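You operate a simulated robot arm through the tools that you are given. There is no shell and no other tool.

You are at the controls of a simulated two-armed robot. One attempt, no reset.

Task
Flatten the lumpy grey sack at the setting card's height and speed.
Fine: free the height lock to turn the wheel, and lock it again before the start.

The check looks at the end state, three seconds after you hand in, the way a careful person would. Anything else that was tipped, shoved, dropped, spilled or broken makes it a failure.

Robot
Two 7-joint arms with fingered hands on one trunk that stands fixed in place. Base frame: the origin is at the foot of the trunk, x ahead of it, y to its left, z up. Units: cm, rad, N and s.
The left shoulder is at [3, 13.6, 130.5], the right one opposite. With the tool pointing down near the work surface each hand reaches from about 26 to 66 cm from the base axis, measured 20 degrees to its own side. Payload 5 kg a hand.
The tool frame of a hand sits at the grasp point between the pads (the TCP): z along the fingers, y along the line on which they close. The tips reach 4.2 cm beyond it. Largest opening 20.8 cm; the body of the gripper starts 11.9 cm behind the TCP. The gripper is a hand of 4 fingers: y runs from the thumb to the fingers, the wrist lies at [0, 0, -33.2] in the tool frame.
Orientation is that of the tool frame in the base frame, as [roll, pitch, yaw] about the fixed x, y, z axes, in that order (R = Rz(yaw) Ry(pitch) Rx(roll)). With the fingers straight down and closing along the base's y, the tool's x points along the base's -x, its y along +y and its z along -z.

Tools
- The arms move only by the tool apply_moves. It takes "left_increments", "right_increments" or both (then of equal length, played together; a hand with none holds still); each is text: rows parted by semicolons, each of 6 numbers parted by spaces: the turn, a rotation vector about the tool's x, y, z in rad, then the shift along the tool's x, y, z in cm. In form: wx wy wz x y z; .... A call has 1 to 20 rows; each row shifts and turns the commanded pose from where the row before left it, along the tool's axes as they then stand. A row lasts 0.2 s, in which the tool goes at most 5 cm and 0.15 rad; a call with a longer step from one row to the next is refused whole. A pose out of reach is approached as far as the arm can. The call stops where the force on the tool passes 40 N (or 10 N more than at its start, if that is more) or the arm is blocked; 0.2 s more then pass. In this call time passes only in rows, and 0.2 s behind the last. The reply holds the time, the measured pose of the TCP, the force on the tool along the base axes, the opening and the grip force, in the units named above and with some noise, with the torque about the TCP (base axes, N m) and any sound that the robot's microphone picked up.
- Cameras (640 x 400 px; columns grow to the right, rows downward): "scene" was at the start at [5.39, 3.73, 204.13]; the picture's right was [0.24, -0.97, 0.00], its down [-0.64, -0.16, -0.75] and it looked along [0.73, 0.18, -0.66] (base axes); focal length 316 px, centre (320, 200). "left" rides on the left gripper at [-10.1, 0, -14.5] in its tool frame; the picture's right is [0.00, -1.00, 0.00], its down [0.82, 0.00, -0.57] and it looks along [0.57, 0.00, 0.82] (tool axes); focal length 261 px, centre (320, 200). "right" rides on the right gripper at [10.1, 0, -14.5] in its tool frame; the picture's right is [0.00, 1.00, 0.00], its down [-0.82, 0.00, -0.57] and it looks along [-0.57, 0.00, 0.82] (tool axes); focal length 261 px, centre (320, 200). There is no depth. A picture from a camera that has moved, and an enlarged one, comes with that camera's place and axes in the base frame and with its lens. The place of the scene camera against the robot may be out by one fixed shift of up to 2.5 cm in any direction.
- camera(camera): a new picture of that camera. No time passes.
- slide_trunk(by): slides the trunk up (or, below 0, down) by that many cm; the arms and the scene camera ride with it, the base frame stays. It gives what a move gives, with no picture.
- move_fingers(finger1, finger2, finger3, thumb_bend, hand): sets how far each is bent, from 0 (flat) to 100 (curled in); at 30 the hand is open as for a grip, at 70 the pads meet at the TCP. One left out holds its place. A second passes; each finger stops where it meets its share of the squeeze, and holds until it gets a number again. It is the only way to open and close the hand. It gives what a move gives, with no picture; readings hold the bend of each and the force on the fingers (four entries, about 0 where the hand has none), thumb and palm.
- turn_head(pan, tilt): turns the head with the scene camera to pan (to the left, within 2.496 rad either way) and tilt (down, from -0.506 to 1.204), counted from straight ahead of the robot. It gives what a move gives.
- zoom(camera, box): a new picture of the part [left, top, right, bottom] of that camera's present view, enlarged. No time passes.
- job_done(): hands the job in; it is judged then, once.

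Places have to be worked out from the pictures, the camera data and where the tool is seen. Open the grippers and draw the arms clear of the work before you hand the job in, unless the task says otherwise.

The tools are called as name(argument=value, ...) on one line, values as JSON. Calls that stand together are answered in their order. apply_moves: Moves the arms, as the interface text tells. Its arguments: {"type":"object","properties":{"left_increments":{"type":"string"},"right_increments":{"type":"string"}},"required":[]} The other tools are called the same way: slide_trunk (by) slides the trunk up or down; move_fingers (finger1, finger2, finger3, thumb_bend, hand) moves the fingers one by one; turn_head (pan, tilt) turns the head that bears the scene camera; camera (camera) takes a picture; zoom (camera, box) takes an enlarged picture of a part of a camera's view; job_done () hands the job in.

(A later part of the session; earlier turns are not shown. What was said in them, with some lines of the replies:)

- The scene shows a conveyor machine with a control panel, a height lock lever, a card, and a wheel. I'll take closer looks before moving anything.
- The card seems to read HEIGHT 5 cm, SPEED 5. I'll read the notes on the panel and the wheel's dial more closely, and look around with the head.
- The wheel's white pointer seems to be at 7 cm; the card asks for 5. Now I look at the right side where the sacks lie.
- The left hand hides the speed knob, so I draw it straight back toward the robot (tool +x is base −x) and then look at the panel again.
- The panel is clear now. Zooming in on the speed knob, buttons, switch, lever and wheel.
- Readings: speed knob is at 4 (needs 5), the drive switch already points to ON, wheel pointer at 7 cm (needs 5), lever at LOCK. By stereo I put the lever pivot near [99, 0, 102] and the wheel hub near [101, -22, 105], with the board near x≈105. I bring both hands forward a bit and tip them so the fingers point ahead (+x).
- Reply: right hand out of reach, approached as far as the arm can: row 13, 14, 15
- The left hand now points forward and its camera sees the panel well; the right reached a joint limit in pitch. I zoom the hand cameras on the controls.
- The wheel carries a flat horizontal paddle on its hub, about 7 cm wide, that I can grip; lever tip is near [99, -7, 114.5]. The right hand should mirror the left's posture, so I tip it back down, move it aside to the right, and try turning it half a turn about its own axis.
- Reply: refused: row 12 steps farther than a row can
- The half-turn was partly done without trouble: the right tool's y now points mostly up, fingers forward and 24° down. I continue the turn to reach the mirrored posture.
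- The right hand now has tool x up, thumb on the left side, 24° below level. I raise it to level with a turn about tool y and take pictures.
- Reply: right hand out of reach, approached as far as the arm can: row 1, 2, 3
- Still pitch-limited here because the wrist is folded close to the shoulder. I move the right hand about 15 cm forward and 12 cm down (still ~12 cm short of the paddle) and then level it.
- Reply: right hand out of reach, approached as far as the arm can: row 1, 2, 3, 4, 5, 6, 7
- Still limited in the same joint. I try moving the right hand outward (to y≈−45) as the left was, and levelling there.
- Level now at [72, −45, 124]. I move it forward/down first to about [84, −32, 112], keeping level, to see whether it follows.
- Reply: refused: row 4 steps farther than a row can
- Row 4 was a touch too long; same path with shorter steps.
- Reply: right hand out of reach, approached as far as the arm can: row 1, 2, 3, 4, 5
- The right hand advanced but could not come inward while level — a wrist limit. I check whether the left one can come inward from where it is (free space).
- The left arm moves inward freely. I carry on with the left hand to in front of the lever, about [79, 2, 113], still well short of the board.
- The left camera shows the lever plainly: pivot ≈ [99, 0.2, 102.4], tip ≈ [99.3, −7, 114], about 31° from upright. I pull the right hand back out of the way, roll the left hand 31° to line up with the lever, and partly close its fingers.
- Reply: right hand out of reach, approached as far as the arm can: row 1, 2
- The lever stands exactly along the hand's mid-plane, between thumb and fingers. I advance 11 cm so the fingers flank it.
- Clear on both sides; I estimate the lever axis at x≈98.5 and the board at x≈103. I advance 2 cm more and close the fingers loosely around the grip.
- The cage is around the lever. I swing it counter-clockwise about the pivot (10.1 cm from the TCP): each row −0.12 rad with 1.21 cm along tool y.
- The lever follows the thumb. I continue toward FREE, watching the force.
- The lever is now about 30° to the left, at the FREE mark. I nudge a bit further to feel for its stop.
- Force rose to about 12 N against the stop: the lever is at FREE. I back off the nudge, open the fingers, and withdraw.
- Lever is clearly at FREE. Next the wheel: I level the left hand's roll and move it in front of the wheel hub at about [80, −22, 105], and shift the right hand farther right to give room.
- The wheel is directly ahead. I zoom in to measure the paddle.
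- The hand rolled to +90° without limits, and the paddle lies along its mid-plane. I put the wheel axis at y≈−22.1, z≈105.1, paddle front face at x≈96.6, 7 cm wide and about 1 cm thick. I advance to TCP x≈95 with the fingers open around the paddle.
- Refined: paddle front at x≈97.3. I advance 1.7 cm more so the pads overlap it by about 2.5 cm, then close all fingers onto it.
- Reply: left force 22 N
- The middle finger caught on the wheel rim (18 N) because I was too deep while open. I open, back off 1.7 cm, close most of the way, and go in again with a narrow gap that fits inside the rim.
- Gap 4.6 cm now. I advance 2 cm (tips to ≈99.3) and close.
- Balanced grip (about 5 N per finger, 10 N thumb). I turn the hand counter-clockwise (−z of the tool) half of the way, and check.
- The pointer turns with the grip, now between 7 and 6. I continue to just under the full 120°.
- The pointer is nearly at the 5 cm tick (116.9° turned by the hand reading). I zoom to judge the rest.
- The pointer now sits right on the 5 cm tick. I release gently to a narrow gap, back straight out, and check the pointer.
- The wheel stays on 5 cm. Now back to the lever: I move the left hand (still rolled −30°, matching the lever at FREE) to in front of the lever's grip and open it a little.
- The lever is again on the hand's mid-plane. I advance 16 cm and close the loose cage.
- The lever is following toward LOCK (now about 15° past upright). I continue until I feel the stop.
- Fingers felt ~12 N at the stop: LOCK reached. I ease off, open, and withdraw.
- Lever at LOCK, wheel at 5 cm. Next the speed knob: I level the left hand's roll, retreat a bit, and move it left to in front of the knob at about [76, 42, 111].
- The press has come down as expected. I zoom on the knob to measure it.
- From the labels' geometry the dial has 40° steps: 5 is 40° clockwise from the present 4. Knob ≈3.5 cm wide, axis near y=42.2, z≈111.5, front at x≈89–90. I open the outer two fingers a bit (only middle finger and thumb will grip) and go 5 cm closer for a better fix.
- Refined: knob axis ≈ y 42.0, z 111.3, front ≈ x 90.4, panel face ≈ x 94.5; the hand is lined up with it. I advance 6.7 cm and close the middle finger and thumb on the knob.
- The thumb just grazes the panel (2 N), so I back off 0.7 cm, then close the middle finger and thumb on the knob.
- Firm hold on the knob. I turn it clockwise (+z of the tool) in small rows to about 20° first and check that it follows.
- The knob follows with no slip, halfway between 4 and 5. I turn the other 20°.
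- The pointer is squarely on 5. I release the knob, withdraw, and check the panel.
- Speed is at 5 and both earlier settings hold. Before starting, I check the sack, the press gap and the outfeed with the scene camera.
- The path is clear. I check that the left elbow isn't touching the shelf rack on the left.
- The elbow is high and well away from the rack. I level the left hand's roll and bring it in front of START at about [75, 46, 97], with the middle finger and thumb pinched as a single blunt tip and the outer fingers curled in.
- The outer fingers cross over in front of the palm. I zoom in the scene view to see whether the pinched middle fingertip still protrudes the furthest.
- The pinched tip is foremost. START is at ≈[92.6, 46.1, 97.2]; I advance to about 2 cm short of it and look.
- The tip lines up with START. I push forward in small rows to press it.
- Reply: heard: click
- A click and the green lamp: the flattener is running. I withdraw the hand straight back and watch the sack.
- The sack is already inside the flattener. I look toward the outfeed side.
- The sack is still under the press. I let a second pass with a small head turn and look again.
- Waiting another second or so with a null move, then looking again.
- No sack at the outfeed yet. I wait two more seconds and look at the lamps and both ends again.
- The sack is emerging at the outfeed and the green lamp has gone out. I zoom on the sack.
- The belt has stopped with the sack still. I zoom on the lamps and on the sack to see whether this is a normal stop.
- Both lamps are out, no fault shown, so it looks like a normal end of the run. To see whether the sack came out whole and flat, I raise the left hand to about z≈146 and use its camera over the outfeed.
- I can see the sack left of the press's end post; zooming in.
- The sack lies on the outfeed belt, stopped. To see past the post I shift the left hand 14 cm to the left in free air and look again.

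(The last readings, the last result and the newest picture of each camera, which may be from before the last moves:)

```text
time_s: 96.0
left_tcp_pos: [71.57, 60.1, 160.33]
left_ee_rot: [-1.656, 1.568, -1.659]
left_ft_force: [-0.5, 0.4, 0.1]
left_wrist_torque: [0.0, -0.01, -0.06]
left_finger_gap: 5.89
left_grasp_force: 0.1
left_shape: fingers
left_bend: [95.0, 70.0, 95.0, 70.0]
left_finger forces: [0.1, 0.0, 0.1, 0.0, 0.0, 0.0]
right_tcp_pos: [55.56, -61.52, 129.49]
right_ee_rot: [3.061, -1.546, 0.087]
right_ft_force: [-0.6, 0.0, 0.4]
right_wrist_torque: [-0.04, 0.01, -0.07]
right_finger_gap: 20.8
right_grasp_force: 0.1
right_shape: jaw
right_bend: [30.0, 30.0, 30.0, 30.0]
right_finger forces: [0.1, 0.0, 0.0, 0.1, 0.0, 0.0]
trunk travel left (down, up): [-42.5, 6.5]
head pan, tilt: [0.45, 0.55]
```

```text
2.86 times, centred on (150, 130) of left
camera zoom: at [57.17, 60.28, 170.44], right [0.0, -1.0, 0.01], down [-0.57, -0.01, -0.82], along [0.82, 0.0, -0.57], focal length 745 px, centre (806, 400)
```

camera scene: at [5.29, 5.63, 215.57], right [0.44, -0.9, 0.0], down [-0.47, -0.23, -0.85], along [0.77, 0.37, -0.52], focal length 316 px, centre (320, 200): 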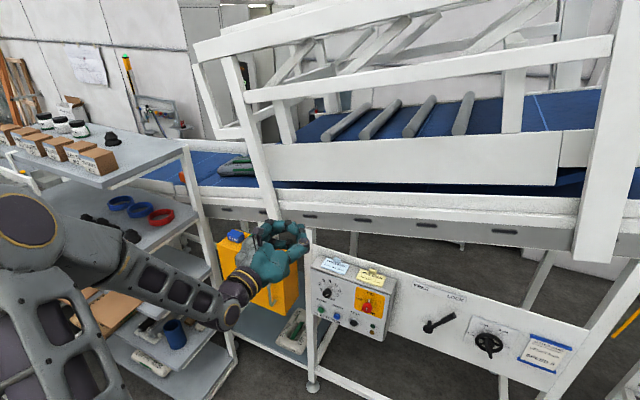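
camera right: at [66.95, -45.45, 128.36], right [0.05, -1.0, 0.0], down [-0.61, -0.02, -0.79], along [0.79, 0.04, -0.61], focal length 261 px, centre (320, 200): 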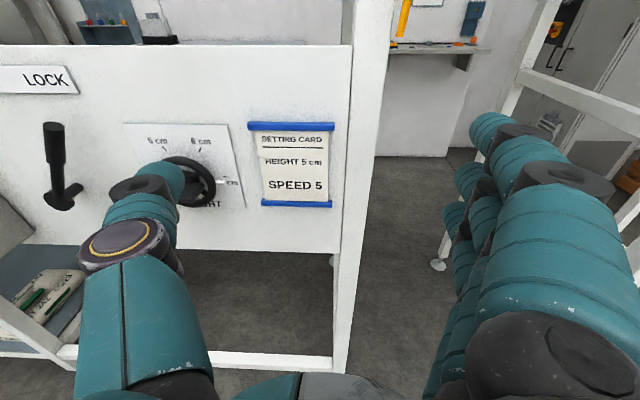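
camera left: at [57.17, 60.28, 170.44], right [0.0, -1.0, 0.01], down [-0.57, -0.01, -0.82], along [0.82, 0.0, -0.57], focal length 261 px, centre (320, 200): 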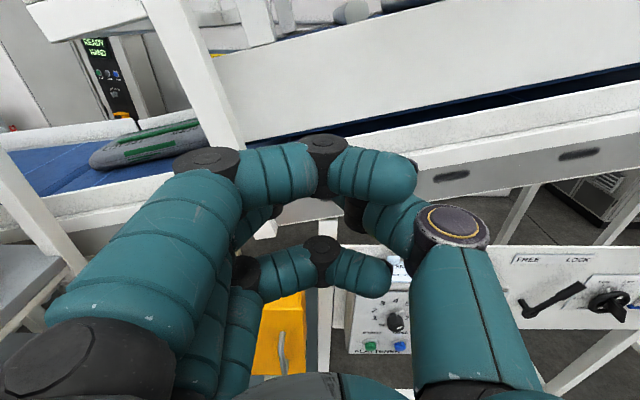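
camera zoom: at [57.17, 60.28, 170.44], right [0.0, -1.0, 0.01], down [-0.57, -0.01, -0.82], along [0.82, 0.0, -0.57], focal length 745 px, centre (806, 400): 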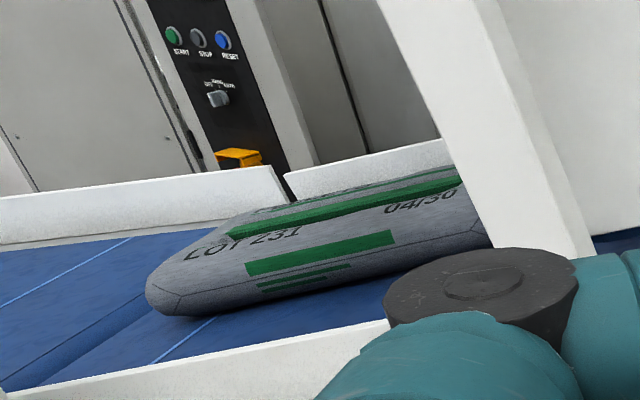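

The whole sack is now out of the press: "LOT 231 … 04/30" reads flat with straight green bands and no lump. I draw the left hand back and to the right, then open it.

apply_moves(left_increments="0 0 0 0 -3 -2.5; 0 0 0 0 -3 -2.5; 0 0 0 0 -3 -2; 0 0 0 0 -3 -1; 0 0 0 0 -2 0")

move_fingers(hand="left", finger1=30, finger2=30, finger3=30, thumb_bend=30)

turn_head(pan=0.2, tilt=0.65)

camera(camera="scene")

zoom(camera="scene", box=[200, 180, 480, 330])

```text
time_s: 97.2
left_tcp_pos: [63.7, 45.93, 160.45]
left_ee_rot: [0.751, 1.57, 0.75]
left_ft_force: [0.4, -0.2, -0.1]
left_wrist_torque: [0.0, -0.01, 0.01]
left_finger_gap: 5.89
left_grasp_force: 0.0
left_shape: fingers
left_bend: [95.0, 70.0, 95.0, 70.0]
left_finger forces: [0.0, 0.0, 0.0, 0.0, 0.1, 0.1]
right_tcp_pos: [55.59, -61.56, 129.25]
right_ee_rot: [3.104, -1.544, 0.046]
right_ft_force: [0.2, -0.1, -0.3]
right_wrist_torque: [0.02, 0.0, 0.0]
right_finger_gap: 20.77
right_grasp_force: 0.0
right_shape: jaw
right_bend: [30.0, 30.0, 30.0, 30.0]
right_finger forces: [0.0, 0.0, 0.1, 0.0, 0.0, 0.1]
trunk travel left (down, up): [-42.5, 6.5]
head pan, tilt: [0.45, 0.55]
```

```text
time_s: 98.2
left_tcp_pos: [63.74, 45.95, 160.36]
left_ee_rot: [-1.368, 1.57, -1.368]
left_ft_force: [0.6, 0.5, -0.4]
left_wrist_torque: [0.0, 0.04, 0.02]
left_finger_gap: 22.34
left_grasp_force: 0.1
left_shape: fingers
left_bend: [30.0, 30.0, 30.0, 30.0]
left_finger forces: [0.0, 0.0, 0.0, 0.0, 0.1, 0.0]
right_tcp_pos: [55.66, -61.64, 129.28]
right_ee_rot: [3.104, -1.544, 0.046]
right_ft_force: [0.2, -0.9, 0.6]
right_wrist_torque: [0.0, 0.0, 0.01]
right_finger_gap: 20.8
right_grasp_force: 0.0
right_shape: jaw
right_bend: [30.0, 30.0, 30.0, 30.0]
right_finger forces: [0.1, 0.1, 0.0, 0.0, 0.1, 0.1]
trunk travel left (down, up): [-42.5, 6.5]
head pan, tilt: [0.45, 0.55]
```

```text
time_s: 99.0
left_tcp_pos: [63.79, 45.92, 160.36]
left_ee_rot: [-1.211, 1.569, -1.214]
left_ft_force: [-0.2, -0.5, 1.0]
left_wrist_torque: [0.03, 0.03, 0.02]
left_finger_gap: 22.33
left_grasp_force: 0.0
left_shape: fingers
left_bend: [30.0, 30.0, 30.0, 30.0]
left_finger forces: [0.0, 0.0, 0.1, 0.0, 0.0, 0.0]
right_tcp_pos: [55.59, -61.53, 129.33]
right_ee_rot: [3.099, -1.546, 0.053]
right_ft_force: [0.3, -1.0, -0.5]
right_wrist_torque: [0.01, -0.03, -0.03]
right_finger_gap: 20.8
right_grasp_force: 0.0
right_shape: jaw
right_bend: [30.0, 30.0, 30.0, 30.0]
right_finger forces: [0.0, 0.0, 0.0, 0.0, 0.1, 0.0]
trunk travel left (down, up): [-42.5, 6.5]
head pan, tilt: [0.201, 0.649]
```

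```text
taken
camera scene: at [5.67, 3.45, 214.72], right [0.2, -0.98, 0.0], down [-0.59, -0.12, -0.8], along [0.78, 0.16, -0.6], focal length 316 px, centre (320, 200)
```

scene: 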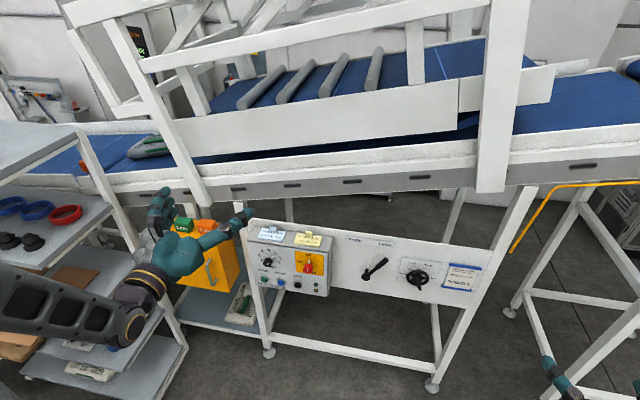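

```text
2.29 times, centred on (340, 255) of scene
camera zoom: at [5.67, 3.45, 214.72], right [0.2, -0.98, 0.0], down [-0.59, -0.12, -0.8], along [0.78, 0.16, -0.6], focal length 722 px, centre (274, 74)
```

zoom: 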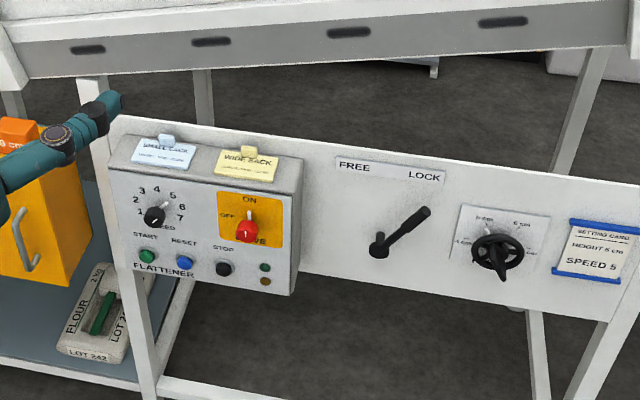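

Everything looks in order: lever LOCK, speed 5, lamps out, arms clear. One last check of the wheel pointer and the sack before handing in.

zoom(camera="scene", box=[390, 245, 490, 300])

zoom(camera="scene", box=[70, 110, 230, 210])

```text
6.40 times, centred on (440, 272) of scene
camera zoom: at [5.67, 3.45, 214.72], right [0.2, -0.98, 0.0], down [-0.59, -0.12, -0.8], along [0.78, 0.16, -0.6], focal length 2023 px, centre (-448, -264)
```

zoom: 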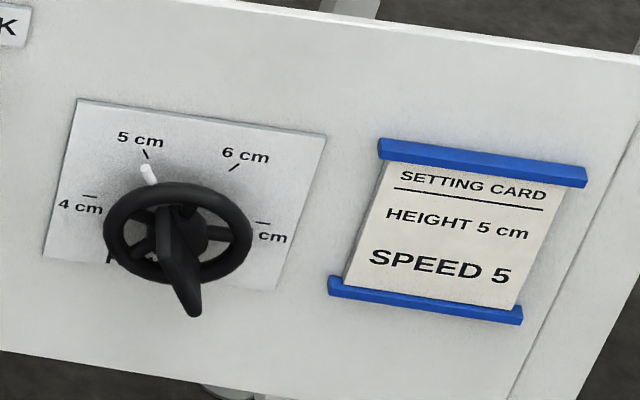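

```text
4.00 times, centred on (150, 160) of scene
camera zoom: at [5.67, 3.45, 214.72], right [0.2, -0.98, 0.0], down [-0.59, -0.12, -0.8], along [0.78, 0.16, -0.6], focal length 1264 px, centre (1000, 360)
```

zoom: 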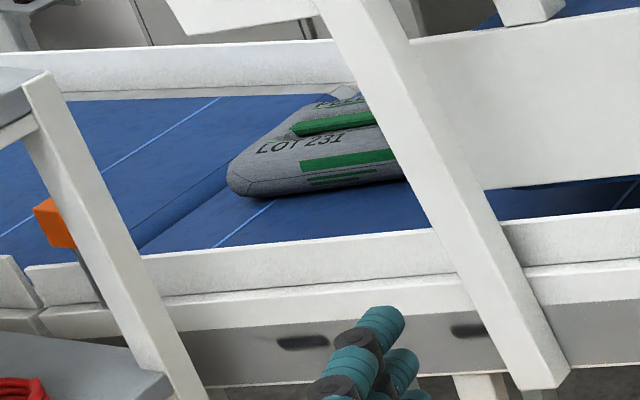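

The wheel points to 5 cm, the lever is locked, speed is 5, the flattened sack rests on the outfeed, the machine has stopped, and both hands are open and clear. I hand the job in.

job_done()

```text
The job is handed in.
```

I flattened the grey sack at the setting card's height of 5 cm and speed of 5. It now rests on the outfeed belt with no lumps visible.

- **Height:** I moved the lever to FREE, turned the wheel from 7 cm to 5 cm, and put the lever back to LOCK before the start.
- **Speed:** I turned the speed knob from 4 to 5. The drive switch was already on, so I left it.
- **Run:** I pressed START, and the green lamp came on. After the sack came out, the belt stopped by itself and both lamps went out. I did not press STOP or RESET.

In the final pictures the wheel is at 5 cm, the lever is at LOCK and the speed knob is at 5. I saw nothing tipped, shoved or dropped. Both hands are open and clear of the machine. The trunk is 10 cm higher than at the start, because I raised it to look at the sack.
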